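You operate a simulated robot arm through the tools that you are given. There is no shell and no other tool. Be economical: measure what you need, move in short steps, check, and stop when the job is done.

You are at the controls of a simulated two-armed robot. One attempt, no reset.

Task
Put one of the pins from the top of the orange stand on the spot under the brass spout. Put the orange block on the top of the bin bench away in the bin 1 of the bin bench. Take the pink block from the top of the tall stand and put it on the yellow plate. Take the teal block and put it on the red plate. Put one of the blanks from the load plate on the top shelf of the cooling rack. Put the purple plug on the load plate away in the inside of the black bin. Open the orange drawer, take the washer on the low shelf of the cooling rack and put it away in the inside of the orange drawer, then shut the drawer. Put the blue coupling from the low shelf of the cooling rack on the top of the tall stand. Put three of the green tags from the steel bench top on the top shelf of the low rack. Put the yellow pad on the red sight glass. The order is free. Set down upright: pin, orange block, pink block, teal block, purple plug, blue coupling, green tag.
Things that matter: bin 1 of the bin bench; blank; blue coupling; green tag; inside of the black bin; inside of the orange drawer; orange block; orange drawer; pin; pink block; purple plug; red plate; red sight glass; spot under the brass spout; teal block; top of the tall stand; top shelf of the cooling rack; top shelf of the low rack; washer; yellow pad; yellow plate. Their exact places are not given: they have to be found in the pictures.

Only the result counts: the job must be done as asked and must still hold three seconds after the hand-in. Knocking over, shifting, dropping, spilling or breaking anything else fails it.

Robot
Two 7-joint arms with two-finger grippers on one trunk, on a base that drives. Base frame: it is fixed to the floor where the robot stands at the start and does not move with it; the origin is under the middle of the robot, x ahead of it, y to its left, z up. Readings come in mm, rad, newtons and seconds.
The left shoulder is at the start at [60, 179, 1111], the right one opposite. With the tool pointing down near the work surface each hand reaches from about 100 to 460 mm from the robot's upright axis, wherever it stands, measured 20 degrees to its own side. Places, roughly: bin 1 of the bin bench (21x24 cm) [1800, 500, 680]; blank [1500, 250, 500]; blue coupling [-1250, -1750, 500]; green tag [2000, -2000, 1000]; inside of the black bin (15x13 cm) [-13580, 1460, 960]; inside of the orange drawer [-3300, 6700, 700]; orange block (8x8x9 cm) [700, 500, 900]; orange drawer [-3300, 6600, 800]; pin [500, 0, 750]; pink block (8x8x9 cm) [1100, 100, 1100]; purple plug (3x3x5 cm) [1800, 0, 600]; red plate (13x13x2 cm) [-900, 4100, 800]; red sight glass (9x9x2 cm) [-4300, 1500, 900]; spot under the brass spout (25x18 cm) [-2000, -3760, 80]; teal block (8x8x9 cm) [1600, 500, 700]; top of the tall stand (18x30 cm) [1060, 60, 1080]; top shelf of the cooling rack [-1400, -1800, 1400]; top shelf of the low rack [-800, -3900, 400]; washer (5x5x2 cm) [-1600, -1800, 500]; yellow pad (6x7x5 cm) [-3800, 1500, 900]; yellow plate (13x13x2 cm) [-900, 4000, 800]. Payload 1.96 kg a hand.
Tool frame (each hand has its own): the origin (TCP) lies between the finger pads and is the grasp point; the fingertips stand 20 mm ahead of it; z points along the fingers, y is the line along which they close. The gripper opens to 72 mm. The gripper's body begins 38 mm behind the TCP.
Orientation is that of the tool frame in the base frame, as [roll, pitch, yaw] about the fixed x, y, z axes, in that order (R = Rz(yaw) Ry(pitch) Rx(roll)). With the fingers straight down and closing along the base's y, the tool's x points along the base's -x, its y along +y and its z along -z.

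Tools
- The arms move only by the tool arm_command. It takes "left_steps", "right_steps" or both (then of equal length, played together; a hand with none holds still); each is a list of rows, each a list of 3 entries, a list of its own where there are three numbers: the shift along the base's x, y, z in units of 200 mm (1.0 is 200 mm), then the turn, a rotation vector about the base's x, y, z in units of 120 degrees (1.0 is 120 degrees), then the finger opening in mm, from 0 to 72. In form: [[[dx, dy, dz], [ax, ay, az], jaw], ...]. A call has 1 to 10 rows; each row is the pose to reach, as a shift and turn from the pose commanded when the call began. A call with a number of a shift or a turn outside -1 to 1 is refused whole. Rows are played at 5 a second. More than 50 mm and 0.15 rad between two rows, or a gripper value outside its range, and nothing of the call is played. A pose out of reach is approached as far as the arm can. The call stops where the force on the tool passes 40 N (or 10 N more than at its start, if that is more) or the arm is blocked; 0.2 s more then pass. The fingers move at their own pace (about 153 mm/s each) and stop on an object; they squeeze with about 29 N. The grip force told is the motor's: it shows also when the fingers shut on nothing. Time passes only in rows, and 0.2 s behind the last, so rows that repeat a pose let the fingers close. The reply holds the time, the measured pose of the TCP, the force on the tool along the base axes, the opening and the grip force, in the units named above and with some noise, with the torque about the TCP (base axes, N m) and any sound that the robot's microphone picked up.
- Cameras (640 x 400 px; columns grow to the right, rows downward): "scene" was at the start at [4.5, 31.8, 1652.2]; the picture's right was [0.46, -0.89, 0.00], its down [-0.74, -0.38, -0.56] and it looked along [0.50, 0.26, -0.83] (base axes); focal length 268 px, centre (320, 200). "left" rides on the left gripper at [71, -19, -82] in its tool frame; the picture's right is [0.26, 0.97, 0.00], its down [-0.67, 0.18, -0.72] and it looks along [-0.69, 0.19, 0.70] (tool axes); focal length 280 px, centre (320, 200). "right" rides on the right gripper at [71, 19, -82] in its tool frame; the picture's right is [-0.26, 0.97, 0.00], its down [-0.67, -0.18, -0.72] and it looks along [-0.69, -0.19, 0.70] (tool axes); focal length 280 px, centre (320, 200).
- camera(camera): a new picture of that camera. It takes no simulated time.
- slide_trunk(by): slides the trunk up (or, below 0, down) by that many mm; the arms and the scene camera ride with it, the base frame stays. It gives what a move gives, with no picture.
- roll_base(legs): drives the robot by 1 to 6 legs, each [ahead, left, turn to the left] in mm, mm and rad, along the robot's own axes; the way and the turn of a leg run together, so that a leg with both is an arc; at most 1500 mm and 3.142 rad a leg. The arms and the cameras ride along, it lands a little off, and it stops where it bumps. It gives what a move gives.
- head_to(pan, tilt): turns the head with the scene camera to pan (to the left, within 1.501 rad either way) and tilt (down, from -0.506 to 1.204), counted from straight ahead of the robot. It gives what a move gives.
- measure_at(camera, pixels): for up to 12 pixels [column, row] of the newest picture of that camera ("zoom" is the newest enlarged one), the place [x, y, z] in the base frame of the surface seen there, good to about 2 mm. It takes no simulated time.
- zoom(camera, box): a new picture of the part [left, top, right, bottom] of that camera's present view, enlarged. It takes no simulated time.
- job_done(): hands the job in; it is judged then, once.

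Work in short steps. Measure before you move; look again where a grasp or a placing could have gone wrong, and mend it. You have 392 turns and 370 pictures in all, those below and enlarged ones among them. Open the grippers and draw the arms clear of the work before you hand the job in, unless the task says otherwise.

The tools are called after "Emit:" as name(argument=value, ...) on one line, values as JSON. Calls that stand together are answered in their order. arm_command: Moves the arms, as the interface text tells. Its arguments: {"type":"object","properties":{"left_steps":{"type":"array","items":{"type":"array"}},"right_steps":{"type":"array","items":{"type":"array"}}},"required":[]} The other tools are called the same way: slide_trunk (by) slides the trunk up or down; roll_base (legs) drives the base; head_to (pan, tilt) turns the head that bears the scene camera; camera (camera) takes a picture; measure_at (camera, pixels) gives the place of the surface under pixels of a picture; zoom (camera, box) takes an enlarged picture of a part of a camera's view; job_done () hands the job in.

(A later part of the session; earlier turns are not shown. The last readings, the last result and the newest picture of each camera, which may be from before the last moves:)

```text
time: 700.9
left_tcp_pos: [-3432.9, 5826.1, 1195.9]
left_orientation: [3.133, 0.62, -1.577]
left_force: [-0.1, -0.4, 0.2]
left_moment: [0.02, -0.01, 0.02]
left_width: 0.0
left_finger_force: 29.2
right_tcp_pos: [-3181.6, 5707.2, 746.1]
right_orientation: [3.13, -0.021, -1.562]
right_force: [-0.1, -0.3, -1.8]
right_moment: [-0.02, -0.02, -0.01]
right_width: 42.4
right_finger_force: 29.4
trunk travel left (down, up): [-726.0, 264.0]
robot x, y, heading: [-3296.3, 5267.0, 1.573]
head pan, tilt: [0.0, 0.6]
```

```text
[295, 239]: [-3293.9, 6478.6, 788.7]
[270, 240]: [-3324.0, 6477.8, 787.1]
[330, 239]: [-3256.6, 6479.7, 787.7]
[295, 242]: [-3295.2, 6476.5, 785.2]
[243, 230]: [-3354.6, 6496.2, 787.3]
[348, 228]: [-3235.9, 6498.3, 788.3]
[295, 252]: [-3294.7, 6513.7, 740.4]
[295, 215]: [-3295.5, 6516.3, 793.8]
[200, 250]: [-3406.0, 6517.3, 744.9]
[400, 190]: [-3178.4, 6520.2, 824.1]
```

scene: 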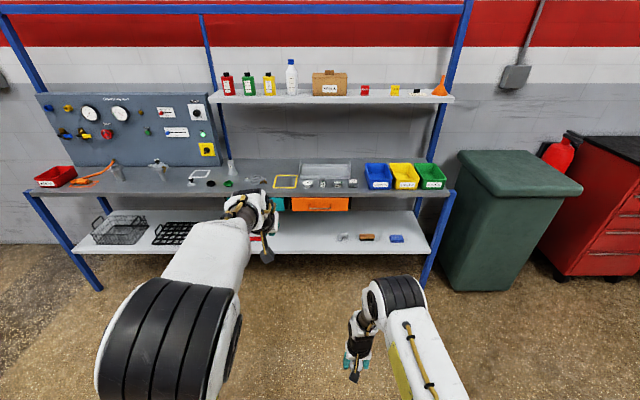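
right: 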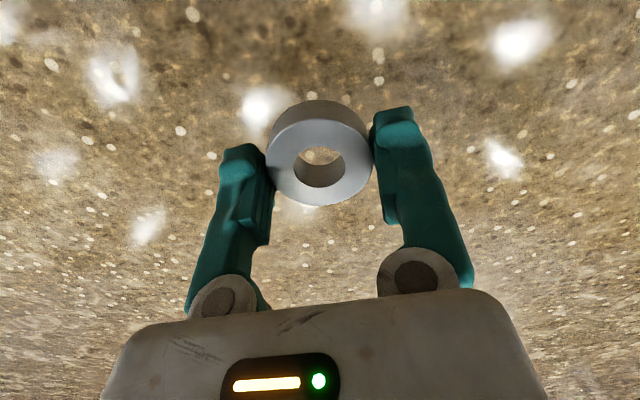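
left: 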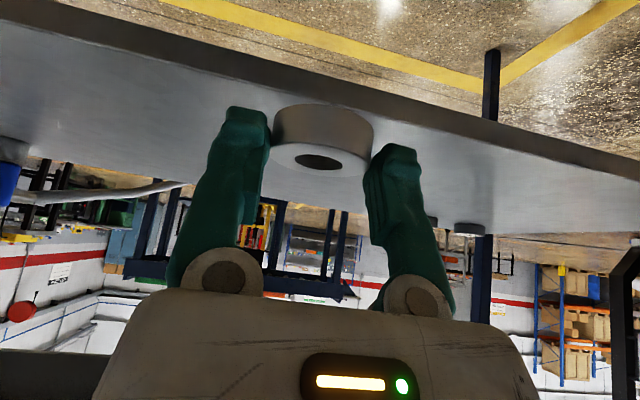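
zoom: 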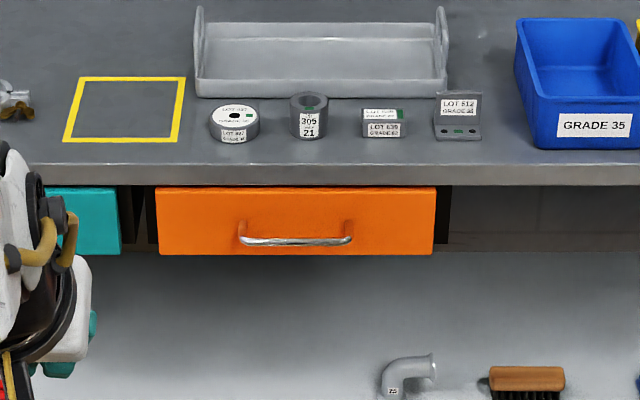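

Handle bar: x −3355…−3236, y≈6480, z≈787, ~37 mm in front of the drawer face. Plan: hook it from above with the left hand's closed, tilted fingers. First set heights: trunk −180, right hand up, left hand down, in free space.

Emit:
slide_trunk(by=-180)

Emit:
arm_command(left_steps=[[[0, 0, -0.15], [0, 0, 0], 0], [[0, 0, -0.3], [0, 0, 0], 0], [[0, 0, -0.45], [0, 0, 0], 0], [[0, 0, -0.6], [0, 0, 0], 0], [[0, 0, -0.75], [0, 0, 0], 0], [[0, 0, -0.9], [0, 0, 0], 0]], right_steps=[[[0, 0, 0.1], [0, 0, 0], 0], [[0, 0, 0.25], [0, 0, 0], 0], [[0, 0, 0.45], [0, 0, 0], 0], [[0, 0, 0.65], [0, 0, 0], 0], [[0, -0.1, 0.85], [0, 0, 0], 0], [[0, -0.2, 1.0], [0, 0, 0], 0]])

```text
time: 702.9
left_tcp_pos: [-3432.9, 5824.2, 1015.8]
left_orientation: [3.132, 0.621, -1.578]
left_force: [0.6, -0.4, 0.5]
left_moment: [-0.02, -0.02, 0.01]
left_width: 0.0
left_finger_force: 28.8
right_tcp_pos: [-3182.2, 5705.9, 565.4]
right_orientation: [3.13, -0.019, -1.563]
right_force: [-0.7, 0.6, -1.2]
right_moment: [0.0, -0.01, 0.04]
right_width: 42.4
right_finger_force: 28.6
trunk travel left (down, up): [-546.0, 444.0]
robot x, y, heading: [-3294.5, 5264.6, 1.573]
head pan, tilt: [0.0, 0.6]
```

```text
time: 704.2
left_tcp_pos: [-3430.1, 5773.5, 911.5]
left_orientation: [3.13, 0.621, -1.578]
left_force: [-0.5, 0.0, 0.0]
left_moment: [-0.02, 0.0, 0.02]
left_width: 0.0
left_finger_force: 28.9
left hand out of reach, approached as far as the arm can: row 1, 2, 3, 4, 5, 6
right_tcp_pos: [-3180.6, 5667.3, 766.3]
right_orientation: [3.128, -0.021, -1.562]
right_force: [-0.5, -0.6, -2.2]
right_moment: [0.02, 0.03, 0.03]
right_width: 42.7
right_finger_force: 28.8
trunk travel left (down, up): [-546.0, 444.0]
robot x, y, heading: [-3295.2, 5270.3, 1.574]
head pan, tilt: [0.0, 0.6]
```

At this height 35° is limiting; a 20° tilt suffices geometrically. Reduce the tilt by 15° and lower.

Emit:
arm_command(left_steps=[[[0, 0, 0], [-0.06, 0, 0], 0], [[0, 0, -0.05], [-0.125, 0, 0], 0], [[0, 0.05, -0.2], [-0.125, 0, 0], 0], [[0, 0.1, -0.35], [-0.125, 0, 0], 0], [[0, 0.1, -0.5], [-0.125, 0, 0], 0], [[0, 0.1, -0.55], [-0.125, 0, 0], 0]], right_steps=[[[0, 0, 0.1], [0, 0, 0], 0], [[0, 0, 0.2], [0, 0, 0], 0], [[0, 0, 0.3], [0, 0, 0], 0], [[0, 0, 0.35], [0, 0, 0], 0], [[0, 0, 0.4], [0, 0, 0], 0], [[0, 0, 0.4], [0, 0, 0], 0]])

```text
time: 705.6
left_tcp_pos: [-3425.4, 5724.8, 879.7]
left_orientation: [3.132, 0.358, -1.577]
left_force: [0.7, 0.0, -0.1]
left_moment: [-0.01, 0.02, 0.01]
left_width: 0.3
left_finger_force: 29.2
left hand out of reach, approached as far as the arm can: row 1, 2, 3, 4, 5, 6
right_tcp_pos: [-3181.8, 5667.5, 845.2]
right_orientation: [3.129, -0.021, -1.561]
right_force: [0.0, 0.2, -1.3]
right_moment: [0.0, -0.01, -0.03]
right_width: 42.8
right_finger_force: 29.0
trunk travel left (down, up): [-546.0, 444.0]
robot x, y, heading: [-3295.8, 5266.0, 1.577]
head pan, tilt: [0.0, 0.6]
```

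Emit:
arm_command(left_steps=[[[0, 0.2, 0], [0, 0, 0], 0], [[0, 0.35, 0], [0, 0, 0], 0], [[0, 0.45, -0.1], [0, 0, 0], 0], [[0, 0.5, -0.25], [0, 0, 0], 0], [[0, 0.5, -0.4], [0, 0, 0], 0]])

Emit:
camera(camera="scene")

```text
time: 706.9
left_tcp_pos: [-3423.0, 5735.1, 894.0]
left_orientation: [3.133, 0.358, -1.578]
left_force: [-0.6, -0.3, 0.0]
left_moment: [-0.01, 0.02, 0.02]
left_width: 0.0
left_finger_force: 29.2
left hand out of reach, approached as far as the arm can: row 1, 2, 3, 4, 5
right_tcp_pos: [-3181.7, 5667.6, 844.1]
right_orientation: [3.129, -0.019, -1.562]
right_force: [0.1, 0.3, -2.1]
right_moment: [-0.02, -0.01, -0.02]
right_width: 42.8
right_finger_force: 28.8
trunk travel left (down, up): [-546.0, 444.0]
robot x, y, heading: [-3293.8, 5263.0, 1.572]
head pan, tilt: [0.0, 0.6]
```

```text
205 pictures are left
```

scene: 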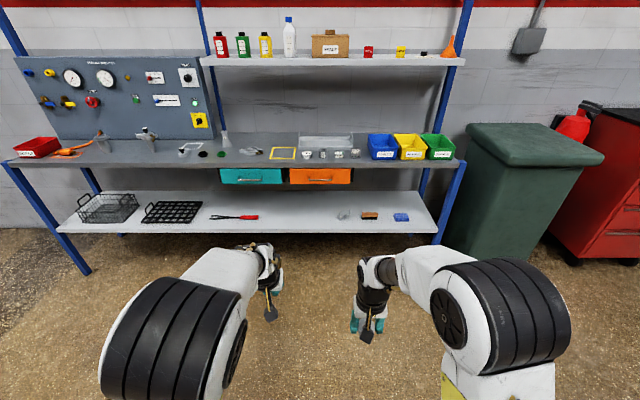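

The left arm is in a stretched posture; bring it to a neutral vertical pose, then retry.

Emit:
arm_command(left_steps=[[[-0.1, -0.15, 0], [-0.06, 0, 0], 0], [[-0.2, -0.3, 0], [-0.12, 0, 0], 0], [[-0.2, -0.4, 0], [-0.17, 0, 0], 0], [[-0.2, -0.4, -0.15], [-0.17, 0, 0], 0], [[-0.2, -0.4, -0.3], [-0.17, 0, 0], 0], [[-0.2, -0.4, -0.45], [-0.17, 0, 0], 0]])

Emit:
arm_command(left_steps=[[[0, 0.15, 0], [0.0, 0, 0], 0], [[0, 0.3, 0], [0.0, 0, 0], 0], [[0, 0.45, 0], [0, 0, 0], 0], [[0, 0.45, 0], [0.06, 0, 0], 0], [[0, 0.45, 0], [0.12, 0, 0], 0], [[0, 0.45, 0], [0.165, 0, 0], 0]])

```text
time: 708.2
left_tcp_pos: [-3455.9, 5625.3, 835.4]
left_orientation: [3.136, 0.003, -1.579]
left_force: [0.0, 0.0, 0.1]
left_moment: [0.0, -0.01, 0.0]
left_width: 0.1
left_finger_force: 29.6
left hand out of reach, approached as far as the arm can: row 4, 5, 6
right_tcp_pos: [-3182.0, 5666.6, 844.6]
right_orientation: [3.13, -0.02, -1.562]
right_force: [0.5, 0.4, -1.4]
right_moment: [0.0, -0.01, 0.01]
right_width: 42.8
right_finger_force: 29.3
trunk travel left (down, up): [-546.0, 444.0]
robot x, y, heading: [-3296.6, 5266.3, 1.574]
head pan, tilt: [0.0, 0.6]
```

```text
time: 709.6
left_tcp_pos: [-3454.9, 5696.9, 853.0]
left_orientation: [3.133, 0.349, -1.577]
left_force: [-0.5, 0.0, 0.0]
left_moment: [0.02, 0.0, 0.01]
left_width: 0.0
left_finger_force: 28.9
left hand out of reach, approached as far as the arm can: row 1, 2, 3, 4, 5, 6
right_tcp_pos: [-3181.5, 5667.3, 845.4]
right_orientation: [3.129, -0.02, -1.562]
right_force: [0.4, 0.2, -1.0]
right_moment: [0.01, -0.01, 0.02]
right_width: 42.7
right_finger_force: 28.9
trunk travel left (down, up): [-546.0, 444.0]
robot x, y, heading: [-3292.3, 5265.5, 1.567]
head pan, tilt: [0.0, 0.6]
```

The left arm's joints seem to be on a limit. Move it out and up toward its starting pose to free it.

Emit:
arm_command(left_steps=[[[-0.15, 0, 0.1], [-0.05, 0, 0], 0], [[-0.3, 0, 0.2], [-0.1, 0, 0], 0], [[-0.45, 0, 0.3], [-0.165, 0, 0], 0], [[-0.6, 0, 0.3], [-0.165, 0, 0], 0], [[-0.75, 0, 0.3], [-0.165, 0, 0], 0], [[-0.9, 0, 0.3], [-0.165, 0, 0], 0], [[-1.0, 0, 0.3], [-0.165, 0, 0], 0]])

Emit:
arm_command(left_steps=[[[0, 0.2, -0.1], [0, 0, 0], 0], [[0, 0.4, -0.2], [0, 0, 0], 0], [[0.1, 0.4, -0.35], [0, 0, 0], 0], [[0.2, 0.4, -0.5], [0, 0, 0], 0], [[0.3, 0.4, -0.65], [0, 0, 0], 0], [[0.4, 0.4, -0.8], [0, 0, 0], 0]])

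Emit:
camera(camera="scene")

```text
time: 711.2
left_tcp_pos: [-3607.2, 5639.5, 946.1]
left_orientation: [3.135, 0.003, -1.578]
left_force: [0.5, -0.6, -0.8]
left_moment: [-0.01, -0.01, 0.07]
left_width: 0.1
left_finger_force: 29.2
left hand out of reach, approached as far as the arm can: row 2, 3, 4, 5, 6, 7
right_tcp_pos: [-3182.1, 5667.1, 844.9]
right_orientation: [3.13, -0.021, -1.562]
right_force: [-1.1, 0.8, -0.3]
right_moment: [-0.01, -0.01, 0.0]
right_width: 42.8
right_finger_force: 29.0
trunk travel left (down, up): [-546.0, 444.0]
robot x, y, heading: [-3296.9, 5265.3, 1.571]
head pan, tilt: [0.0, 0.6]
```

```text
time: 712.6
left_tcp_pos: [-3503.4, 5642.1, 865.4]
left_orientation: [3.135, 0.002, -1.576]
left_force: [0.5, 0.0, -0.2]
left_moment: [0.0, -0.02, 0.03]
left_width: 0.2
left_finger_force: 28.9
left hand out of reach, approached as far as the arm can: row 1, 2, 3, 4, 5, 6
right_tcp_pos: [-3181.4, 5667.3, 845.6]
right_orientation: [3.131, -0.022, -1.562]
right_force: [0.0, 0.5, -1.7]
right_moment: [0.0, 0.03, 0.04]
right_width: 42.5
right_finger_force: 28.8
trunk travel left (down, up): [-546.0, 444.0]
robot x, y, heading: [-3297.1, 5268.3, 1.569]
head pan, tilt: [0.0, 0.6]
```

```text
204 pictures are left
```

scene: 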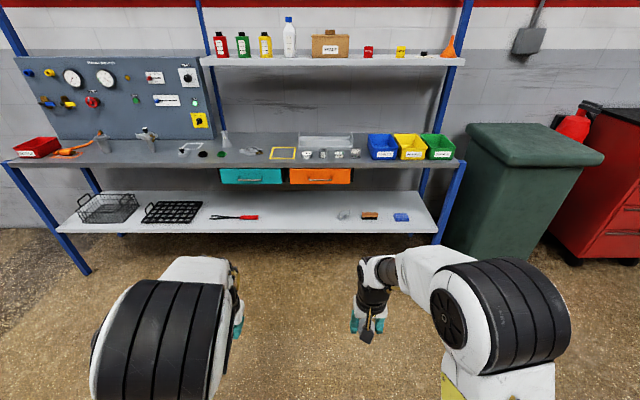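

Try unwinding: raise and tilt 30°, extend to ahead ≈480, then un-tilt while extending and lowering.

Emit:
arm_command(left_steps=[[[0.05, 0, 0.2], [0.07, 0, 0], 0], [[0.1, 0, 0.4], [0.14, 0, 0], 0], [[0.15, 0.1, 0.6], [0.2, 0, 0], 0], [[0.2, 0.2, 0.7], [0.25, 0, 0], 0], [[0.2, 0.35, 0.7], [0.25, 0, 0], 0], [[0.2, 0.5, 0.7], [0.25, 0, 0], 0]])

Emit:
arm_command(left_steps=[[[0, 0.1, -0.1], [-0.05, 0, 0], 0], [[0, 0.2, -0.2], [-0.1, 0, 0], 0], [[0, 0.25, -0.35], [-0.15, 0, 0], 0], [[0, 0.3, -0.5], [-0.2, 0, 0], 0], [[0, 0.3, -0.65], [-0.25, 0, 0], 0]])

```text
time: 714.0
left_tcp_pos: [-3464.5, 5742.4, 1008.3]
left_orientation: [3.131, 0.526, -1.576]
left_force: [1.0, 0.6, -0.8]
left_moment: [0.02, 0.0, -0.03]
left_width: 0.0
left_finger_force: 28.9
right_tcp_pos: [-3182.3, 5667.2, 844.7]
right_orientation: [3.129, -0.023, -1.561]
right_force: [0.0, -0.1, -0.8]
right_moment: [0.01, 0.0, 0.0]
right_width: 42.8
right_finger_force: 29.5
trunk travel left (down, up): [-546.0, 444.0]
robot x, y, heading: [-3296.2, 5265.5, 1.572]
head pan, tilt: [0.0, 0.6]
```

```text
time: 715.2
left_tcp_pos: [-3451.9, 5697.5, 931.7]
left_orientation: [3.134, 0.003, -1.576]
left_force: [0.4, -0.4, -0.1]
left_moment: [-0.02, 0.01, 0.0]
left_width: 0.1
left_finger_force: 29.2
left hand out of reach, approached as far as the arm can: row 2, 3, 4, 5
right_tcp_pos: [-3182.4, 5666.4, 844.6]
right_orientation: [3.13, -0.021, -1.562]
right_force: [-0.1, -0.1, -0.6]
right_moment: [-0.02, 0.0, 0.03]
right_width: 42.5
right_finger_force: 28.8
trunk travel left (down, up): [-546.0, 444.0]
robot x, y, heading: [-3295.5, 5267.6, 1.571]
head pan, tilt: [0.0, 0.6]
```

Try to reach the known starting pose (ahead 433, lateral 373, just below shoulder height).

Emit:
arm_command(left_steps=[[[-0.2, 0, 0], [0, 0, 0], 0], [[-0.4, 0, 0], [0, 0, 0], 0], [[-0.6, 0, 0], [0, 0, 0], 0], [[-0.8, 0, -0.05], [0, 0, 0], 0], [[-1.0, 0, -0.1], [0, 0, 0], 0]])

Emit:
camera(camera="scene")

```text
time: 716.5
left_tcp_pos: [-3606.1, 5637.0, 946.2]
left_orientation: [3.134, 0.005, -1.577]
left_force: [-0.6, 0.6, 0.2]
left_moment: [0.0, -0.03, 0.01]
left_width: 0.0
left_finger_force: 28.6
left hand out of reach, approached as far as the arm can: row 1, 2, 3, 4, 5
right_tcp_pos: [-3181.8, 5667.4, 845.5]
right_orientation: [3.131, -0.022, -1.561]
right_force: [-0.2, 0.0, -1.1]
right_moment: [-0.01, 0.0, -0.02]
right_width: 42.8
right_finger_force: 28.9
trunk travel left (down, up): [-546.0, 444.0]
robot x, y, heading: [-3296.4, 5266.0, 1.572]
head pan, tilt: [0.0, 0.6]
```

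```text
203 pictures are left
```

scene: 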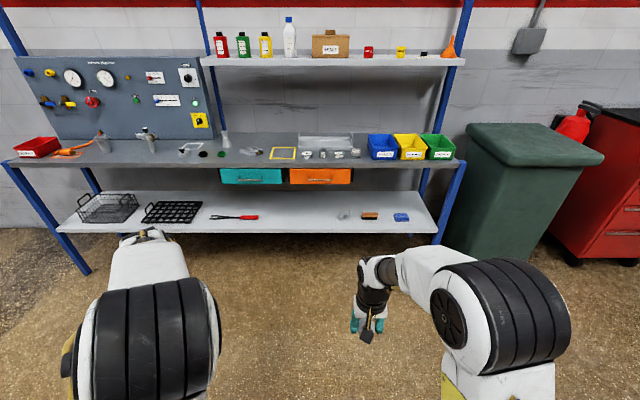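

Try moving the left hand inward and lower to coax the elbow outward.

Emit:
arm_command(left_steps=[[[0.2, -0.1, 0.0], [0, 0, 0], 0], [[0.4, -0.2, 0], [0, 0, 0], 0], [[0.6, -0.3, 0], [0, 0, 0], 0], [[0.8, -0.35, 0], [0, 0, 0], 0], [[1.0, -0.4, 0], [0, 0, 0], 0]])

Emit:
arm_command(left_steps=[[[0.1, 0, -0.2], [0, 0, 0], 0], [[0.2, 0, -0.4], [0, 0, 0], 0], [[0.2, 0, -0.6], [0, 0, 0], 0], [[0.2, 0, -0.8], [0, 0, 0], 0]])

Emit:
camera(camera="scene")

```text
time: 717.6
left_tcp_pos: [-3436.2, 5582.7, 930.5]
left_orientation: [3.139, -0.001, -1.579]
left_force: [-0.7, 0.6, 0.6]
left_moment: [0.04, -0.03, 0.03]
left_width: 0.1
left_finger_force: 29.2
left hand out of reach, approached as far as the arm can: row 3, 4, 5
right_tcp_pos: [-3182.4, 5665.9, 844.2]
right_orientation: [3.133, -0.021, -1.562]
right_force: [-0.7, 0.2, -0.6]
right_moment: [0.0, 0.01, 0.01]
right_width: 42.6
right_finger_force: 28.9
trunk travel left (down, up): [-546.0, 444.0]
robot x, y, heading: [-3296.6, 5265.7, 1.571]
head pan, tilt: [0.0, 0.6]
```

```text
time: 718.6
left_tcp_pos: [-3401.4, 5570.5, 795.6]
left_orientation: [3.141, 0.006, -1.579]
left_force: [-0.5, 0.5, 0.0]
left_moment: [0.01, 0.01, 0.0]
left_width: 0.1
left_finger_force: 28.5
left hand out of reach, approached as far as the arm can: row 3, 4
right_tcp_pos: [-3181.9, 5667.0, 846.0]
right_orientation: [3.129, -0.022, -1.561]
right_force: [-0.3, -0.4, -1.2]
right_moment: [0.01, 0.01, 0.03]
right_width: 42.7
right_finger_force: 29.0
trunk travel left (down, up): [-546.0, 444.0]
robot x, y, heading: [-3298.5, 5266.7, 1.569]
head pan, tilt: [0.0, 0.6]
```

```text
202 pictures are left
```

scene: 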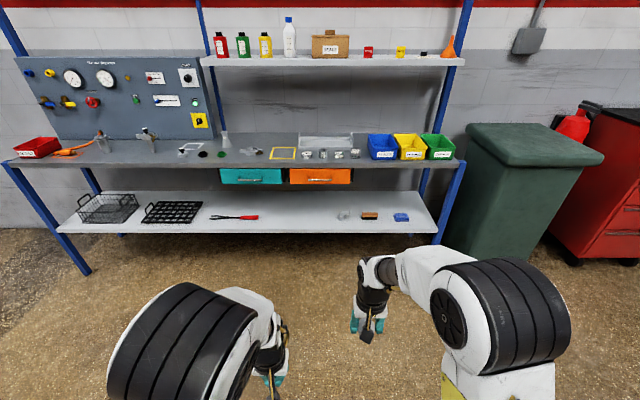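

The elbow swung outward. Now extend forward.

Emit:
arm_command(left_steps=[[[0, 0.2, 0], [0, 0, 0], 0], [[0, 0.4, 0], [0, 0, 0], 0], [[0, 0.6, 0], [0, 0, 0], 0], [[0, 0.8, 0], [0, 0, 0], 0], [[0, 1.0, 0], [0, 0, 0], 0]])

```text
time: 719.9
left_tcp_pos: [-3422.5, 5640.9, 851.1]
left_orientation: [3.14, 0.003, -1.582]
left_force: [1.1, -0.1, -0.3]
left_moment: [-0.02, 0.01, -0.01]
left_width: 0.0
left_finger_force: 29.0
left hand out of reach, approached as far as the arm can: row 1, 2, 3, 4, 5
right_tcp_pos: [-3181.6, 5667.1, 844.1]
right_orientation: [3.129, -0.021, -1.562]
right_force: [0.0, -0.8, -1.2]
right_moment: [-0.01, 0.02, -0.02]
right_width: 42.8
right_finger_force: 29.0
trunk travel left (down, up): [-546.0, 444.0]
robot x, y, heading: [-3295.4, 5267.7, 1.575]
head pan, tilt: [0.0, 0.6]
```

Try going lower while inward, then forward at low height.

Emit:
arm_command(left_steps=[[[0.1, -0.25, -0.2], [0, 0, 0], 0], [[0.2, -0.4, -0.4], [0, 0, 0], 0], [[0.35, -0.45, -0.6], [0, 0, 0], 0], [[0.5, -0.5, -0.8], [0, 0, 0], 0], [[0.55, -0.5, -1.0], [0, 0, 0], 0]], right_steps=[[[0.2, 0, 0], [0, 0, 0], 0], [[0.3, 0, 0], [0, 0, 0], 0], [[0.4, 0, 0], [0, 0, 0], 0], [[0.4, 0, 0], [0, 0, 0], 0], [[0.4, 0, 0], [0, 0, 0], 0]])

Emit:
arm_command(left_steps=[[[0, 0.2, -0.1], [0, 0, 0], 0], [[0, 0.4, -0.2], [0, 0, 0], 0], [[0, 0.6, -0.3], [0, 0, 0], 0], [[0, 0.8, -0.4], [0, 0, 0], 0], [[0, 1.0, -0.4], [0, 0, 0], 0]])

Emit:
camera(camera="scene")

```text
refused: row 1 steps farther than a row can; nothing moved
```

```text
time: 721.0
left_tcp_pos: [-3429.5, 5653.7, 860.7]
left_orientation: [3.138, 0.003, -1.579]
left_force: [-1.0, -0.6, 0.2]
left_moment: [0.02, 0.02, 0.02]
left_width: 0.0
left_finger_force: 28.7
left hand out of reach, approached as far as the arm can: row 1, 2, 3, 4, 5
right_tcp_pos: [-3181.7, 5665.8, 845.4]
right_orientation: [3.129, -0.021, -1.562]
right_force: [0.9, 0.5, -1.9]
right_moment: [-0.03, -0.01, -0.01]
right_width: 42.5
right_finger_force: 29.0
trunk travel left (down, up): [-546.0, 444.0]
robot x, y, heading: [-3297.9, 5268.5, 1.57]
head pan, tilt: [0.0, 0.6]
```

```text
201 pictures are left
```

scene: 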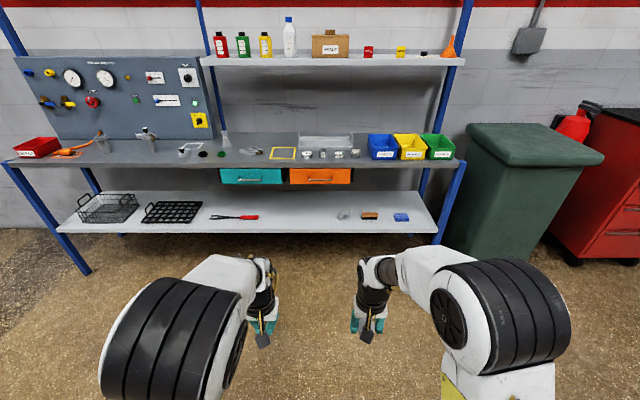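

Emit:
arm_command(left_steps=[[[0.08, -0.15, -0.15], [0, 0, 0], 0], [[0.16, -0.3, -0.3], [0, 0, 0], 0], [[0.24, -0.4, -0.45], [0, 0, 0], 0], [[0.35, -0.45, -0.6], [0, 0, 0], 0], [[0.45, -0.5, -0.75], [0, 0, 0], 0], [[0.5, -0.5, -0.9], [0, 0, 0], 0]], right_steps=[[[0.2, 0, 0], [0, 0, 0], 0], [[0.3, 0, 0], [0, 0, 0], 0], [[0.4, 0, 0], [0, 0, 0], 0], [[0.4, 0, 0], [0, 0, 0], 0], [[0.4, 0, 0], [0, 0, 0], 0], [[0.4, 0, 0], [0, 0, 0], 0]])

Emit:
arm_command(left_steps=[[[0, 0.1, -0.15], [0, 0, 0], 0], [[0, 0.2, -0.3], [0, 0, 0], 0], [[0, 0.4, -0.4], [0, 0, 0], 0], [[0, 0.6, -0.4], [0, 0, 0], 0], [[0, 0.8, -0.4], [0, 0, 0], 0]])

```text
time: 722.5
left_tcp_pos: [-3393.2, 5545.9, 785.6]
left_orientation: [3.14, 0.004, -1.579]
left_force: [-0.5, 0.5, 0.2]
left_moment: [-0.03, -0.02, -0.04]
left_width: 0.0
left_finger_force: 29.2
left hand out of reach, approached as far as the arm can: row 1, 2, 3, 4, 5, 6
right_tcp_pos: [-3102.6, 5667.1, 845.9]
right_orientation: [3.129, -0.021, -1.561]
right_force: [-0.1, 0.8, -1.2]
right_moment: [0.04, 0.02, -0.01]
right_width: 42.9
right_finger_force: 28.8
trunk travel left (down, up): [-546.0, 444.0]
robot x, y, heading: [-3292.7, 5268.4, 1.574]
head pan, tilt: [0.0, 0.6]
```

```text
time: 723.6
left_tcp_pos: [-3405.4, 5594.5, 812.5]
left_orientation: [-3.139, 0.006, -1.579]
left_force: [-0.8, 0.2, -0.5]
left_moment: [0.02, -0.02, 0.01]
left_width: 0.0
left_finger_force: 29.5
left hand out of reach, approached as far as the arm can: row 1, 2, 3, 4, 5
right_tcp_pos: [-3102.2, 5667.9, 845.8]
right_orientation: [3.129, -0.021, -1.563]
right_force: [-0.3, -0.5, -2.9]
right_moment: [-0.01, -0.02, 0.0]
right_width: 42.7
right_finger_force: 29.2
trunk travel left (down, up): [-546.0, 444.0]
robot x, y, heading: [-3292.6, 5261.1, 1.571]
head pan, tilt: [0.0, 0.6]
```

Try freeing it by tilting the fingers backward (−40°), extending forward/down, then un-tilting.

Emit:
arm_command(left_steps=[[[0, 0, 0], [-0.07, 0, 0], 0], [[0, 0, 0], [-0.14, 0, 0], 0], [[0, 0, 0], [-0.21, 0, 0], 0], [[0, 0, 0], [-0.28, 0, 0], 0], [[0, 0.1, -0.1], [-0.33, 0, 0], 0], [[0, 0.2, -0.3], [-0.33, 0, 0], 0], [[0, 0.35, -0.45], [-0.33, 0, 0], 0], [[0, 0.5, -0.5], [-0.33, 0, 0], 0]])

Emit:
arm_command(left_steps=[[[0, 0.1, 0], [0.06, 0, 0], 0], [[0, 0.2, 0], [0.12, 0, 0], 0], [[0, 0.3, 0], [0.18, 0, 0], 0], [[0, 0.4, 0], [0.24, 0, 0], 0], [[0, 0.5, 0], [0.3, 0, 0], 0], [[0, 0.5, 0], [0.33, 0, 0], 0]])

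```text
time: 725.5
left_tcp_pos: [-3429.2, 5503.8, 886.0]
left_orientation: [-3.133, -0.685, -1.586]
left_force: [-0.4, 0.2, 0.2]
left_moment: [0.02, 0.0, -0.03]
left_width: 0.0
left_finger_force: 28.8
left hand out of reach, approached as far as the arm can: row 1, 2, 3, 4, 5, 6, 7, 8
right_tcp_pos: [-3101.3, 5669.0, 846.2]
right_orientation: [3.128, -0.02, -1.562]
right_force: [-1.0, 0.9, -0.8]
right_moment: [0.0, 0.03, -0.01]
right_width: 42.6
right_finger_force: 29.1
trunk travel left (down, up): [-546.0, 444.0]
robot x, y, heading: [-3295.7, 5264.8, 1.575]
head pan, tilt: [0.0, 0.6]
```

```text
time: 726.9
left_tcp_pos: [-3429.9, 5606.7, 883.4]
left_orientation: [3.137, 0.005, -1.576]
left_force: [-0.5, 0.7, 0.9]
left_moment: [0.0, 0.0, 0.0]
left_width: 0.0
left_finger_force: 29.1
right_tcp_pos: [-3101.9, 5666.8, 846.5]
right_orientation: [3.128, -0.022, -1.561]
right_force: [0.5, 0.0, -1.3]
right_moment: [0.0, -0.03, 0.02]
right_width: 42.6
right_finger_force: 29.2
trunk travel left (down, up): [-546.0, 444.0]
robot x, y, heading: [-3292.0, 5265.4, 1.57]
head pan, tilt: [0.0, 0.6]
```

The left wrist is stuck above a line of ~30° elevation; moving inward lowered it. Move the right hand aside and take the left hand further across, high first, then down.

Emit:
arm_command(left_steps=[[[0, 0, 0.15], [0, 0, 0], 0], [[0.15, -0.05, 0.3], [0, 0, 0], 0], [[0.35, -0.1, 0.4], [0, 0, 0], 0], [[0.55, -0.1, 0.4], [0, 0, 0], 0], [[0.75, -0.1, 0.4], [0, 0, 0], 0], [[0.95, -0.1, 0.4], [0, 0, 0], 0]], right_steps=[[[0.2, 0, 0], [0, 0, 0], 0], [[0.4, 0, 0], [0, 0, 0], 0], [[0.55, 0, 0], [0, 0, 0], 0], [[0.7, 0, 0], [0, 0, 0], 0], [[0.8, 0, 0], [0, 0, 0], 0], [[0.85, 0, 0], [0, 0, 0], 0]])

Emit:
arm_command(left_steps=[[[0.1, 0, 0], [0, 0, 0], 0], [[0.2, 0, -0.1], [0, 0, 0], 0], [[0.3, 0, -0.25], [0, 0, 0], 0], [[0.4, 0, -0.4], [0, 0, 0], 0], [[0.4, 0, -0.6], [0, 0, 0], 0], [[0.4, 0, -0.8], [0, 0, 0], 0], [[0.4, 0, -1.0], [0, 0, 0], 0]])

Emit:
camera(camera="scene")

```text
time: 728.2
left_tcp_pos: [-3417.0, 5612.6, 930.4]
left_orientation: [3.139, 0.001, -1.579]
left_force: [-0.5, -0.8, 0.1]
left_moment: [0.02, -0.04, -0.03]
left_width: 0.0
left_finger_force: 29.2
left hand out of reach, approached as far as the arm can: row 2, 3, 4, 5, 6
right_tcp_pos: [-2931.7, 5666.5, 845.3]
right_orientation: [3.128, -0.02, -1.561]
right_force: [-0.2, 1.0, -1.0]
right_moment: [0.01, -0.02, 0.02]
right_width: 42.8
right_finger_force: 28.7
trunk travel left (down, up): [-546.0, 444.0]
robot x, y, heading: [-3297.8, 5262.5, 1.566]
head pan, tilt: [0.0, 0.6]
```

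```text
time: 729.9
left_tcp_pos: [-3393.5, 5572.7, 806.1]
left_orientation: [-3.139, 0.004, -1.579]
left_force: [0.5, 0.5, 0.1]
left_moment: [0.0, 0.0, -0.03]
left_width: 0.0
left_finger_force: 29.1
left hand out of reach, approached as far as the arm can: row 1, 2, 3, 4, 5, 6, 7
right_tcp_pos: [-2931.9, 5666.0, 845.9]
right_orientation: [3.128, -0.021, -1.561]
right_force: [-0.3, 0.7, -0.7]
right_moment: [0.0, -0.03, 0.0]
right_width: 42.5
right_finger_force: 29.1
trunk travel left (down, up): [-546.0, 444.0]
robot x, y, heading: [-3294.7, 5265.9, 1.565]
head pan, tilt: [0.0, 0.6]
```

```text
200 pictures are left
```

scene: 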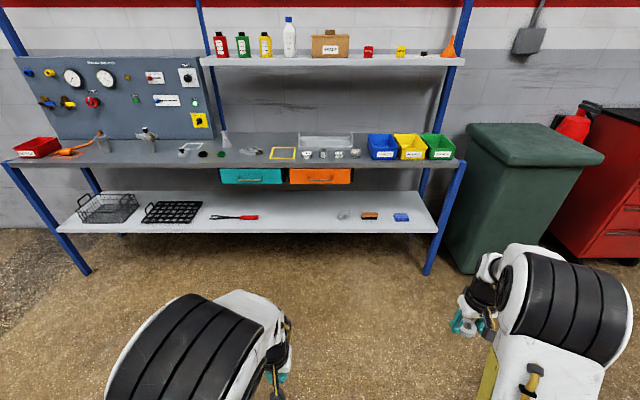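

Perhaps a wrist roll joint is at its limit; test by yawing the left hand ±30° and trying to lower.

Emit:
arm_command(left_steps=[[[0, 0, 0], [0, 0, 0.07], 0], [[0, 0, 0], [0, 0, 0.14], 0], [[0, 0, 0], [0, 0, 0.21], 0], [[0, 0, 0], [0, 0, 0.28], 0], [[0, 0.15, 0], [0, 0, 0.28], 0], [[0, 0.3, 0], [0, 0, 0.28], 0], [[0, 0.45, 0], [0, 0, 0.28], 0]])

Emit:
arm_command(left_steps=[[[0, 0, 0], [0, 0, -0.07], 0], [[0, 0, 0], [0, 0, -0.14], 0], [[0, 0, 0], [0, 0, -0.21], 0], [[0, 0, 0], [0, 0, -0.28], 0], [[0, 0, 0], [0, 0, -0.35], 0], [[0, 0, 0], [0, 0, -0.42], 0], [[0, 0, 0], [0, 0, -0.49], 0], [[0, 0.15, 0], [0, 0, -0.49], 0], [[0, 0.3, 0], [0, 0, -0.49], 0], [[0, 0.45, 0], [0, 0, -0.49], 0]])

```text
time: 731.5
left_tcp_pos: [-3477.4, 5570.2, 802.2]
left_orientation: [-3.077, 0.018, -1.014]
left_force: [-0.9, 0.4, 0.6]
left_moment: [-0.01, 0.0, 0.01]
left_width: 0.0
left_finger_force: 29.3
left hand out of reach, approached as far as the arm can: row 1, 2, 3, 4, 5, 6, 7
right_tcp_pos: [-2931.1, 5667.2, 845.4]
right_orientation: [3.13, -0.022, -1.561]
right_force: [-0.4, 0.7, -2.0]
right_moment: [-0.01, -0.02, -0.02]
right_width: 42.6
right_finger_force: 29.7
trunk travel left (down, up): [-546.0, 444.0]
robot x, y, heading: [-3295.6, 5266.7, 1.57]
head pan, tilt: [0.0, 0.6]
```

```text
time: 733.6
left_tcp_pos: [-3465.1, 5622.2, 840.8]
left_orientation: [-3.079, 0.018, -2.039]
left_force: [-0.8, -0.1, 0.6]
left_moment: [0.02, 0.0, 0.0]
left_width: 0.0
left_finger_force: 29.5
left hand out of reach, approached as far as the arm can: row 8, 9, 10
right_tcp_pos: [-2930.3, 5667.7, 844.6]
right_orientation: [3.129, -0.022, -1.562]
right_force: [-0.7, -0.2, -1.2]
right_moment: [-0.02, -0.01, -0.05]
right_width: 42.3
right_finger_force: 28.5
trunk travel left (down, up): [-546.0, 444.0]
robot x, y, heading: [-3295.8, 5270.5, 1.571]
head pan, tilt: [0.0, 0.6]
```

The upper arm seems locked upright. Swing the hand far out to the left to let the shoulder unwind, then come forward.

Emit:
arm_command(left_steps=[[[-0.1, 0, 0.2], [0, 0, 0.06], 0], [[-0.2, -0.05, 0.4], [0, 0, 0.12], 0], [[-0.35, -0.1, 0.5], [0, 0, 0.18], 0], [[-0.5, -0.2, 0.5], [0, 0, 0.23], 0], [[-0.65, -0.3, 0.5], [0, 0, 0.23], 0], [[-0.8, -0.4, 0.5], [0, 0, 0.23], 0], [[-1.0, -0.5, 0.5], [0, 0, 0.23], 0]])

Emit:
arm_command(left_steps=[[[-0.2, -0.1, 0], [0, 0, 0], 0], [[-0.4, -0.2, 0], [0, 0, 0], 0], [[-0.6, -0.3, 0], [0, 0, 0], 0], [[-0.8, -0.4, 0], [0, 0, 0], 0], [[-1.0, -0.5, 0], [0, 0, 0], 0]])

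Emit:
camera(camera="scene")

```text
time: 735.2
left_tcp_pos: [-3666.9, 5522.0, 940.2]
left_orientation: [-3.077, 0.017, -1.558]
left_force: [-0.9, -0.2, 0.0]
left_moment: [0.02, 0.01, -0.02]
left_width: 0.1
left_finger_force: 29.0
right_tcp_pos: [-2932.6, 5666.5, 845.0]
right_orientation: [3.132, -0.02, -1.562]
right_force: [-0.4, -0.3, -1.3]
right_moment: [0.02, -0.01, 0.0]
right_width: 42.6
right_finger_force: 28.5
trunk travel left (down, up): [-546.0, 444.0]
robot x, y, heading: [-3296.2, 5268.1, 1.573]
head pan, tilt: [0.0, 0.6]
```

```text
time: 736.5
left_tcp_pos: [-3728.6, 5437.6, 966.5]
left_orientation: [-3.08, 0.02, -1.558]
left_force: [0.0, -0.1, -0.4]
left_moment: [0.01, 0.02, 0.0]
left_width: 0.0
left_finger_force: 29.7
left hand out of reach, approached as far as the arm can: row 2, 3, 4, 5
right_tcp_pos: [-2930.2, 5667.2, 845.2]
right_orientation: [3.129, -0.021, -1.561]
right_force: [0.1, 0.3, -1.6]
right_moment: [-0.03, -0.03, -0.02]
right_width: 42.4
right_finger_force: 28.7
trunk travel left (down, up): [-546.0, 444.0]
robot x, y, heading: [-3296.4, 5267.5, 1.573]
head pan, tilt: [0.0, 0.6]
```

```text
199 pictures are left
```

scene: 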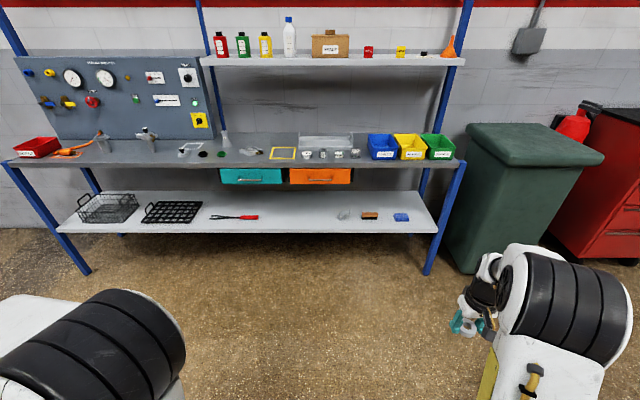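

One more unwinding attempt: go up and back near the body, then out left, then forward and down.

Emit:
arm_command(left_steps=[[[0.2, 0, 0.1], [0, 0, 0], 0], [[0.4, 0, 0.25], [0, 0, 0], 0], [[0.6, 0.0, 0.4], [0, 0, 0], 0], [[0.75, 0.0, 0.6], [0, 0, 0], 0], [[0.75, 0.0, 0.8], [0, 0, 0], 0], [[0.75, 0.0, 1.0], [0, 0, 0], 0]])

Emit:
arm_command(left_steps=[[[0.1, 0.2, 0], [0, 0, 0], 0], [[0.2, 0.4, 0], [0, 0, 0], 0], [[0.2, 0.6, 0], [0, 0, 0], 0], [[0.2, 0.8, 0], [0, 0, 0], 0], [[0.2, 1.0, 0], [0, 0, 0], 0]])

Emit:
camera(camera="scene")

```text
time: 737.9
left_tcp_pos: [-3694.5, 5514.1, 1095.2]
left_orientation: [-3.061, 0.024, -1.556]
left_force: [0.2, 0.4, 0.9]
left_moment: [0.0, -0.02, 0.01]
left_width: 0.0
left_finger_force: 29.1
left hand out of reach, approached as far as the arm can: row 1, 2, 3, 4, 5, 6
right_tcp_pos: [-2931.9, 5666.8, 847.1]
right_orientation: [3.132, -0.021, -1.564]
right_force: [-0.6, -0.3, -2.3]
right_moment: [0.0, 0.04, -0.03]
right_width: 42.5
right_finger_force: 28.3
trunk travel left (down, up): [-546.0, 444.0]
robot x, y, heading: [-3296.2, 5265.5, 1.571]
head pan, tilt: [0.0, 0.6]
```

```text
time: 739.0
left_tcp_pos: [-3614.8, 5656.8, 1092.2]
left_orientation: [-3.079, 0.019, -1.558]
left_force: [-0.1, -0.3, 0.1]
left_moment: [0.01, 0.03, 0.0]
left_width: 0.0
left_finger_force: 28.8
left hand out of reach, approached as far as the arm can: row 3, 4, 5
right_tcp_pos: [-2930.6, 5666.8, 845.1]
right_orientation: [3.13, -0.021, -1.561]
right_force: [-0.7, 0.8, -2.7]
right_moment: [-0.01, 0.0, -0.01]
right_width: 42.7
right_finger_force: 28.7
trunk travel left (down, up): [-546.0, 444.0]
robot x, y, heading: [-3295.7, 5269.8, 1.571]
head pan, tilt: [0.0, 0.6]
```

```text
198 pictures are left
```

scene: 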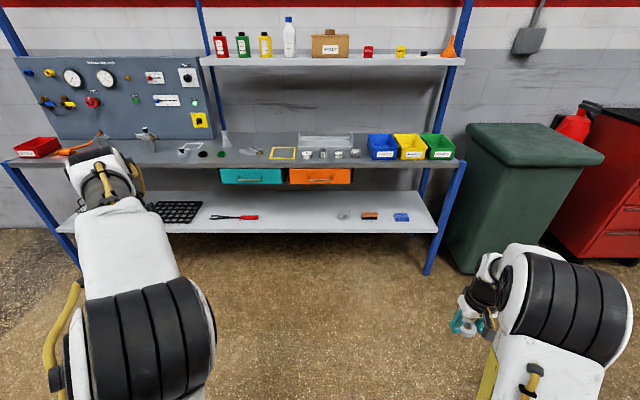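

Now lower straight from this high pose.

Emit:
arm_command(left_steps=[[[0, 0.1, -0.2], [0, 0, 0], 0], [[0, 0.2, -0.4], [0, 0, 0], 0], [[0, 0.25, -0.6], [0, 0, 0], 0], [[0, 0.3, -0.8], [0, 0, 0], 0], [[0, 0.3, -1.0], [0, 0, 0], 0]])

Emit:
arm_command(left_steps=[[[0, 0, -0.2], [0, 0, 0], 0], [[0, 0, -0.4], [0, 0, 0], 0], [[0, 0, -0.6], [0, 0, 0], 0]])

```text
time: 740.2
left_tcp_pos: [-3572.0, 5649.7, 932.6]
left_orientation: [-3.076, 0.019, -1.559]
left_force: [-0.2, 0.4, 0.2]
left_moment: [-0.01, 0.01, 0.0]
left_width: 0.0
left_finger_force: 28.5
left hand out of reach, approached as far as the arm can: row 1, 2, 3, 4, 5
right_tcp_pos: [-2931.3, 5667.0, 845.3]
right_orientation: [3.129, -0.022, -1.562]
right_force: [-0.5, 0.6, -1.1]
right_moment: [-0.04, -0.02, 0.01]
right_width: 42.7
right_finger_force: 28.9
trunk travel left (down, up): [-546.0, 444.0]
robot x, y, heading: [-3294.4, 5266.5, 1.565]
head pan, tilt: [0.0, 0.6]
```

```text
time: 741.0
left_tcp_pos: [-3544.5, 5608.0, 857.9]
left_orientation: [-3.077, 0.018, -1.558]
left_force: [0.5, 0.1, -0.9]
left_moment: [-0.01, -0.02, 0.02]
left_width: 0.0
left_finger_force: 28.9
left hand out of reach, approached as far as the arm can: row 1, 2, 3
right_tcp_pos: [-2931.2, 5667.8, 845.6]
right_orientation: [3.13, -0.021, -1.561]
right_force: [-0.4, -0.3, -1.6]
right_moment: [-0.01, 0.01, -0.02]
right_width: 42.5
right_finger_force: 29.3
trunk travel left (down, up): [-546.0, 444.0]
robot x, y, heading: [-3299.3, 5265.2, 1.574]
head pan, tilt: [0.0, 0.6]
```

Last idea: yaw the left hand −90° (a pose that worked for the pad), then extend.

Emit:
arm_command(left_steps=[[[0, 0, 0.05], [0, 0, -0.07], 0], [[0, 0, 0.1], [0, 0, -0.14], 0], [[0, 0, 0.1], [0, 0, -0.21], 0], [[0, 0, 0.1], [0, 0, -0.28], 0], [[0, 0, 0.1], [0, 0, -0.35], 0], [[0, 0, 0.1], [0, 0, -0.42], 0], [[0, 0, 0.1], [0, 0, -0.49], 0], [[0, 0, 0.1], [0, 0, -0.56], 0], [[0, 0, 0.1], [0, 0, -0.63], 0], [[0, 0, 0.1], [0, 0, -0.7], 0]])

Emit:
arm_command(left_steps=[[[0.1, 0.15, -0.1], [0, 0, 0], 0], [[0.2, 0.3, -0.2], [0, 0, 0], 0], [[0.3, 0.45, -0.3], [0, 0, 0], 0], [[0.4, 0.6, -0.4], [0, 0, 0], 0], [[0.4, 0.75, -0.55], [0, 0, 0], 0]])

```text
time: 743.2
left_tcp_pos: [-3545.6, 5608.9, 878.2]
left_orientation: [-3.078, 0.018, -3.029]
left_force: [-0.1, -0.4, 0.0]
left_moment: [0.0, 0.01, 0.0]
left_width: 0.0
left_finger_force: 29.6
right_tcp_pos: [-2931.1, 5666.3, 844.9]
right_orientation: [3.13, -0.023, -1.562]
right_force: [-1.0, 0.5, -1.5]
right_moment: [-0.02, 0.03, -0.01]
right_width: 42.6
right_finger_force: 29.0
trunk travel left (down, up): [-546.0, 444.0]
robot x, y, heading: [-3296.0, 5267.9, 1.568]
head pan, tilt: [0.0, 0.6]
```

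```text
time: 744.5
left_tcp_pos: [-3450.8, 5643.2, 869.2]
left_orientation: [-3.075, 0.018, -3.024]
left_force: [-0.5, -0.5, 0.6]
left_moment: [0.02, 0.0, -0.03]
left_width: 0.0
left_finger_force: 29.2
left hand out of reach, approached as far as the arm can: row 1, 2, 3, 4, 5
right_tcp_pos: [-2932.0, 5666.6, 845.6]
right_orientation: [3.129, -0.02, -1.563]
right_force: [0.3, 0.0, -2.3]
right_moment: [-0.02, -0.01, 0.0]
right_width: 42.3
right_finger_force: 28.8
trunk travel left (down, up): [-546.0, 444.0]
robot x, y, heading: [-3300.3, 5264.0, 1.573]
head pan, tilt: [0.0, 0.6]
```

The left arm still works within ahead ≤430 near shoulder height, enough for hooking. Restore its yaw, then tilt 20°.

Emit:
arm_command(left_steps=[[[0, 0, 0.0], [0, 0, 0.07], 0], [[0, 0, 0.0], [0, 0, 0.14], 0], [[0, 0, 0.0], [0, 0, 0.21], 0], [[0, 0, 0.0], [0, 0, 0.28], 0], [[0, 0, 0.0], [0, 0, 0.35], 0], [[0, 0, 0.0], [0, 0, 0.42], 0], [[0, 0, 0.0], [0, 0, 0.49], 0], [[0, 0, 0.0], [0, 0, 0.56], 0], [[0, 0, 0.0], [0, 0, 0.63], 0], [[0, 0, 0.0], [0, 0, 0.693], 0]])

Emit:
arm_command(left_steps=[[[0, 0.0, 0.1], [0.05, 0, 0], 0], [[0, 0.1, 0.15], [0.1, 0, 0], 0], [[0, 0.2, 0.2], [0.167, 0, 0], 0]])

```text
time: 746.6
left_tcp_pos: [-3451.5, 5643.5, 870.7]
left_orientation: [-3.077, 0.016, -1.571]
left_force: [0.4, -0.9, 0.3]
left_moment: [-0.04, 0.03, 0.03]
left_width: 0.2
left_finger_force: 29.3
right_tcp_pos: [-2931.1, 5666.4, 845.0]
right_orientation: [3.129, -0.021, -1.561]
right_force: [0.8, -0.7, -1.1]
right_moment: [0.02, 0.0, 0.0]
right_width: 42.8
right_finger_force: 29.5
trunk travel left (down, up): [-546.0, 444.0]
robot x, y, heading: [-3298.8, 5267.6, 1.568]
head pan, tilt: [0.0, 0.6]
```

```text
time: 747.5
left_tcp_pos: [-3452.1, 5682.8, 911.5]
left_orientation: [-3.079, 0.37, -1.575]
left_force: [-0.3, 0.7, -0.3]
left_moment: [-0.02, -0.02, 0.01]
left_width: 0.0
left_finger_force: 29.1
right_tcp_pos: [-2931.6, 5666.2, 845.5]
right_orientation: [3.129, -0.022, -1.563]
right_force: [0.6, -0.4, -1.0]
right_moment: [0.01, -0.01, -0.02]
right_width: 42.6
right_finger_force: 29.0
trunk travel left (down, up): [-546.0, 444.0]
robot x, y, heading: [-3296.5, 5266.6, 1.57]
head pan, tilt: [0.0, 0.6]
```

Position for the hook: trunk −71, drive 790 ahead and 141 right, then check.

Emit:
slide_trunk(by=-71)

Emit:
roll_base(legs=[[780, -141, 0]])

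Emit:
camera(camera="left")

Emit:
head_to(pan=0.25, tilt=0.75)

Emit:
camera(camera="scene")

```text
time: 748.5
left_tcp_pos: [-3451.6, 5681.3, 839.3]
left_orientation: [-3.079, 0.367, -1.574]
left_force: [0.1, 0.1, 0.7]
left_moment: [-0.01, 0.0, -0.01]
left_width: 0.1
left_finger_force: 29.2
right_tcp_pos: [-2931.7, 5666.1, 775.0]
right_orientation: [3.128, -0.021, -1.561]
right_force: [0.6, 0.4, -1.3]
right_moment: [0.01, -0.01, 0.0]
right_width: 42.9
right_finger_force: 28.8
trunk travel left (down, up): [-475.0, 515.0]
robot x, y, heading: [-3294.0, 5261.5, 1.569]
head pan, tilt: [0.0, 0.6]
```

```text
time: 752.8
left_tcp_pos: [-3310.7, 6458.8, 839.7]
left_orientation: [-3.079, 0.367, -1.575]
left_force: [0.1, 0.6, 0.1]
left_moment: [-0.01, 0.0, 0.01]
left_width: 0.2
left_finger_force: 29.2
right_tcp_pos: [-2790.1, 6443.9, 775.2]
right_orientation: [3.129, -0.021, -1.562]
right_force: [0.0, -0.1, -1.5]
right_moment: [-0.04, -0.01, -0.01]
right_width: 42.6
right_finger_force: 28.9
trunk travel left (down, up): [-475.0, 515.0]
robot x, y, heading: [-3158.0, 6043.4, 1.572]
head pan, tilt: [0.0, 0.6]
```

```text
197 pictures are left
```

left: 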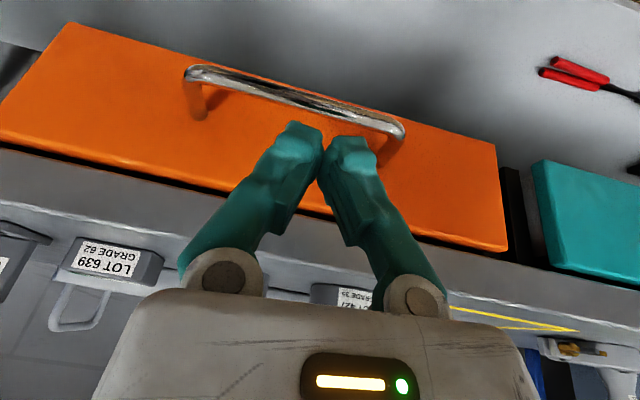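

```text
time: 753.5
left_tcp_pos: [-3310.8, 6459.0, 840.3]
left_orientation: [-3.079, 0.367, -1.575]
left_force: [0.7, 0.2, 0.7]
left_moment: [0.0, -0.02, -0.04]
left_width: 0.0
left_finger_force: 29.1
right_tcp_pos: [-2791.0, 6443.0, 774.5]
right_orientation: [3.13, -0.021, -1.562]
right_force: [-0.7, -0.5, -1.4]
right_moment: [0.0, 0.03, -0.02]
right_width: 42.6
right_finger_force: 29.2
trunk travel left (down, up): [-475.0, 515.0]
robot x, y, heading: [-3159.0, 6041.4, 1.564]
head pan, tilt: [0.25, 0.75]
```

```text
196 pictures are left
```

scene: 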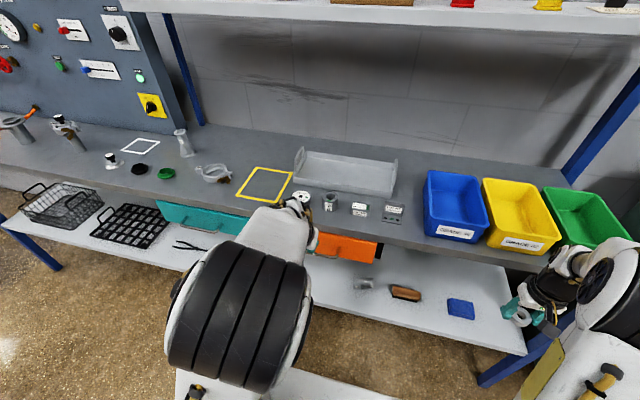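

Measure the bar and drawer face from the left camera.

Emit:
measure_at(camera="left", pixels=[[250, 83], [295, 95], [340, 108], [275, 110], [200, 100], [392, 145], [320, 125], [300, 84], [245, 160]])

```text
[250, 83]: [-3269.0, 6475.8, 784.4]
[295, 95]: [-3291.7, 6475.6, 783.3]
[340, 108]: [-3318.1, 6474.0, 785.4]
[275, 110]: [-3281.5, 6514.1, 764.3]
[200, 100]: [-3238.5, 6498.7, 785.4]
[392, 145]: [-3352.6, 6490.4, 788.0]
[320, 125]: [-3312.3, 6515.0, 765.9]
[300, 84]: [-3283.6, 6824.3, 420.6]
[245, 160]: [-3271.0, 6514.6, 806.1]
```

Bar at y 6475, face at 6515. Move 36 mm ahead so the fingertips come behind the bar.

Emit:
arm_command(left_steps=[[[0, 0.09, 0], [0, 0, 0], 0], [[0, 0.18, 0], [0, 0, 0], 0]])

Emit:
camera(camera="left")

```text
time: 754.1
left_tcp_pos: [-3310.5, 6495.5, 839.2]
left_orientation: [-3.077, 0.366, -1.574]
left_force: [0.3, 0.3, 0.0]
left_moment: [0.01, 0.01, -0.01]
left_width: 0.0
left_finger_force: 28.5
right_tcp_pos: [-2788.9, 6443.6, 773.8]
right_orientation: [3.128, -0.022, -1.561]
right_force: [0.4, -0.5, -1.3]
right_moment: [0.01, 0.0, -0.01]
right_width: 42.6
right_finger_force: 28.8
trunk travel left (down, up): [-475.0, 515.0]
robot x, y, heading: [-3157.6, 6042.7, 1.57]
head pan, tilt: [0.25, 0.75]
```

```text
195 pictures are left
```

left: 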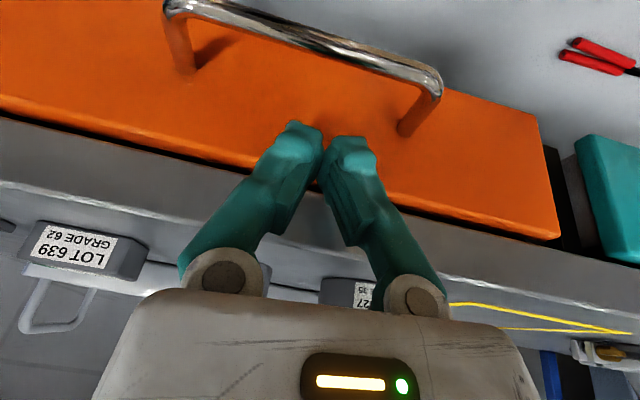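

Positioned. Lower by the trunk 50 mm so the fingers drop behind the bar.

Emit:
slide_trunk(by=-50)

Emit:
camera(camera="left")

```text
time: 755.1
left_tcp_pos: [-3310.4, 6494.6, 789.1]
left_orientation: [-3.079, 0.37, -1.575]
left_force: [-0.3, -0.4, 0.8]
left_moment: [0.0, 0.03, -0.04]
left_width: 0.0
left_finger_force: 28.9
right_tcp_pos: [-2791.3, 6442.9, 724.1]
right_orientation: [3.129, -0.02, -1.563]
right_force: [0.1, 0.3, -0.7]
right_moment: [0.03, 0.03, 0.02]
right_width: 42.5
right_finger_force: 29.1
trunk travel left (down, up): [-425.0, 565.0]
robot x, y, heading: [-3155.0, 6045.1, 1.57]
head pan, tilt: [0.25, 0.75]
```

```text
194 pictures are left
```

left: 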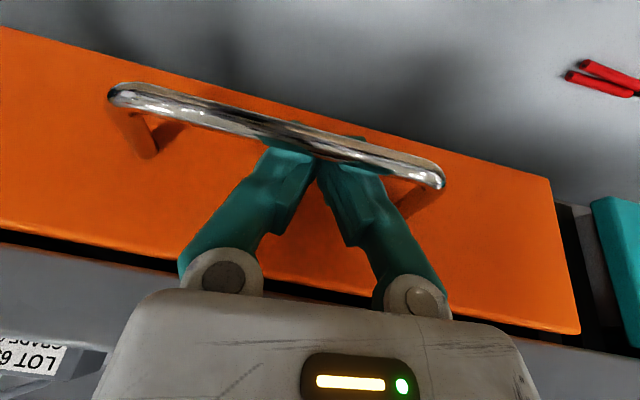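

Hooked behind the bar. Pull by driving back 160 mm.

Emit:
roll_base(legs=[[-180, 0, 0]])

Emit:
camera(camera="scene")

```text
time: 756.6
left_tcp_pos: [-3312.1, 6315.7, 790.8]
left_orientation: [-3.076, 0.369, -1.575]
left_force: [0.4, -0.7, 0.2]
left_moment: [0.01, 0.0, 0.02]
left_width: 0.0
left_finger_force: 29.8
right_tcp_pos: [-2790.0, 6263.7, 724.7]
right_orientation: [3.13, -0.02, -1.562]
right_force: [0.5, -0.7, -0.8]
right_moment: [0.03, 0.01, -0.02]
right_width: 42.5
right_finger_force: 29.0
trunk travel left (down, up): [-425.0, 565.0]
robot x, y, heading: [-3154.5, 5868.1, 1.571]
head pan, tilt: [0.25, 0.75]
```

```text
193 pictures are left
```

scene: 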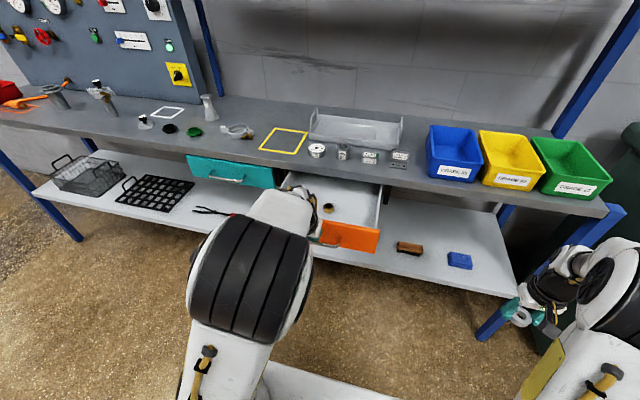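

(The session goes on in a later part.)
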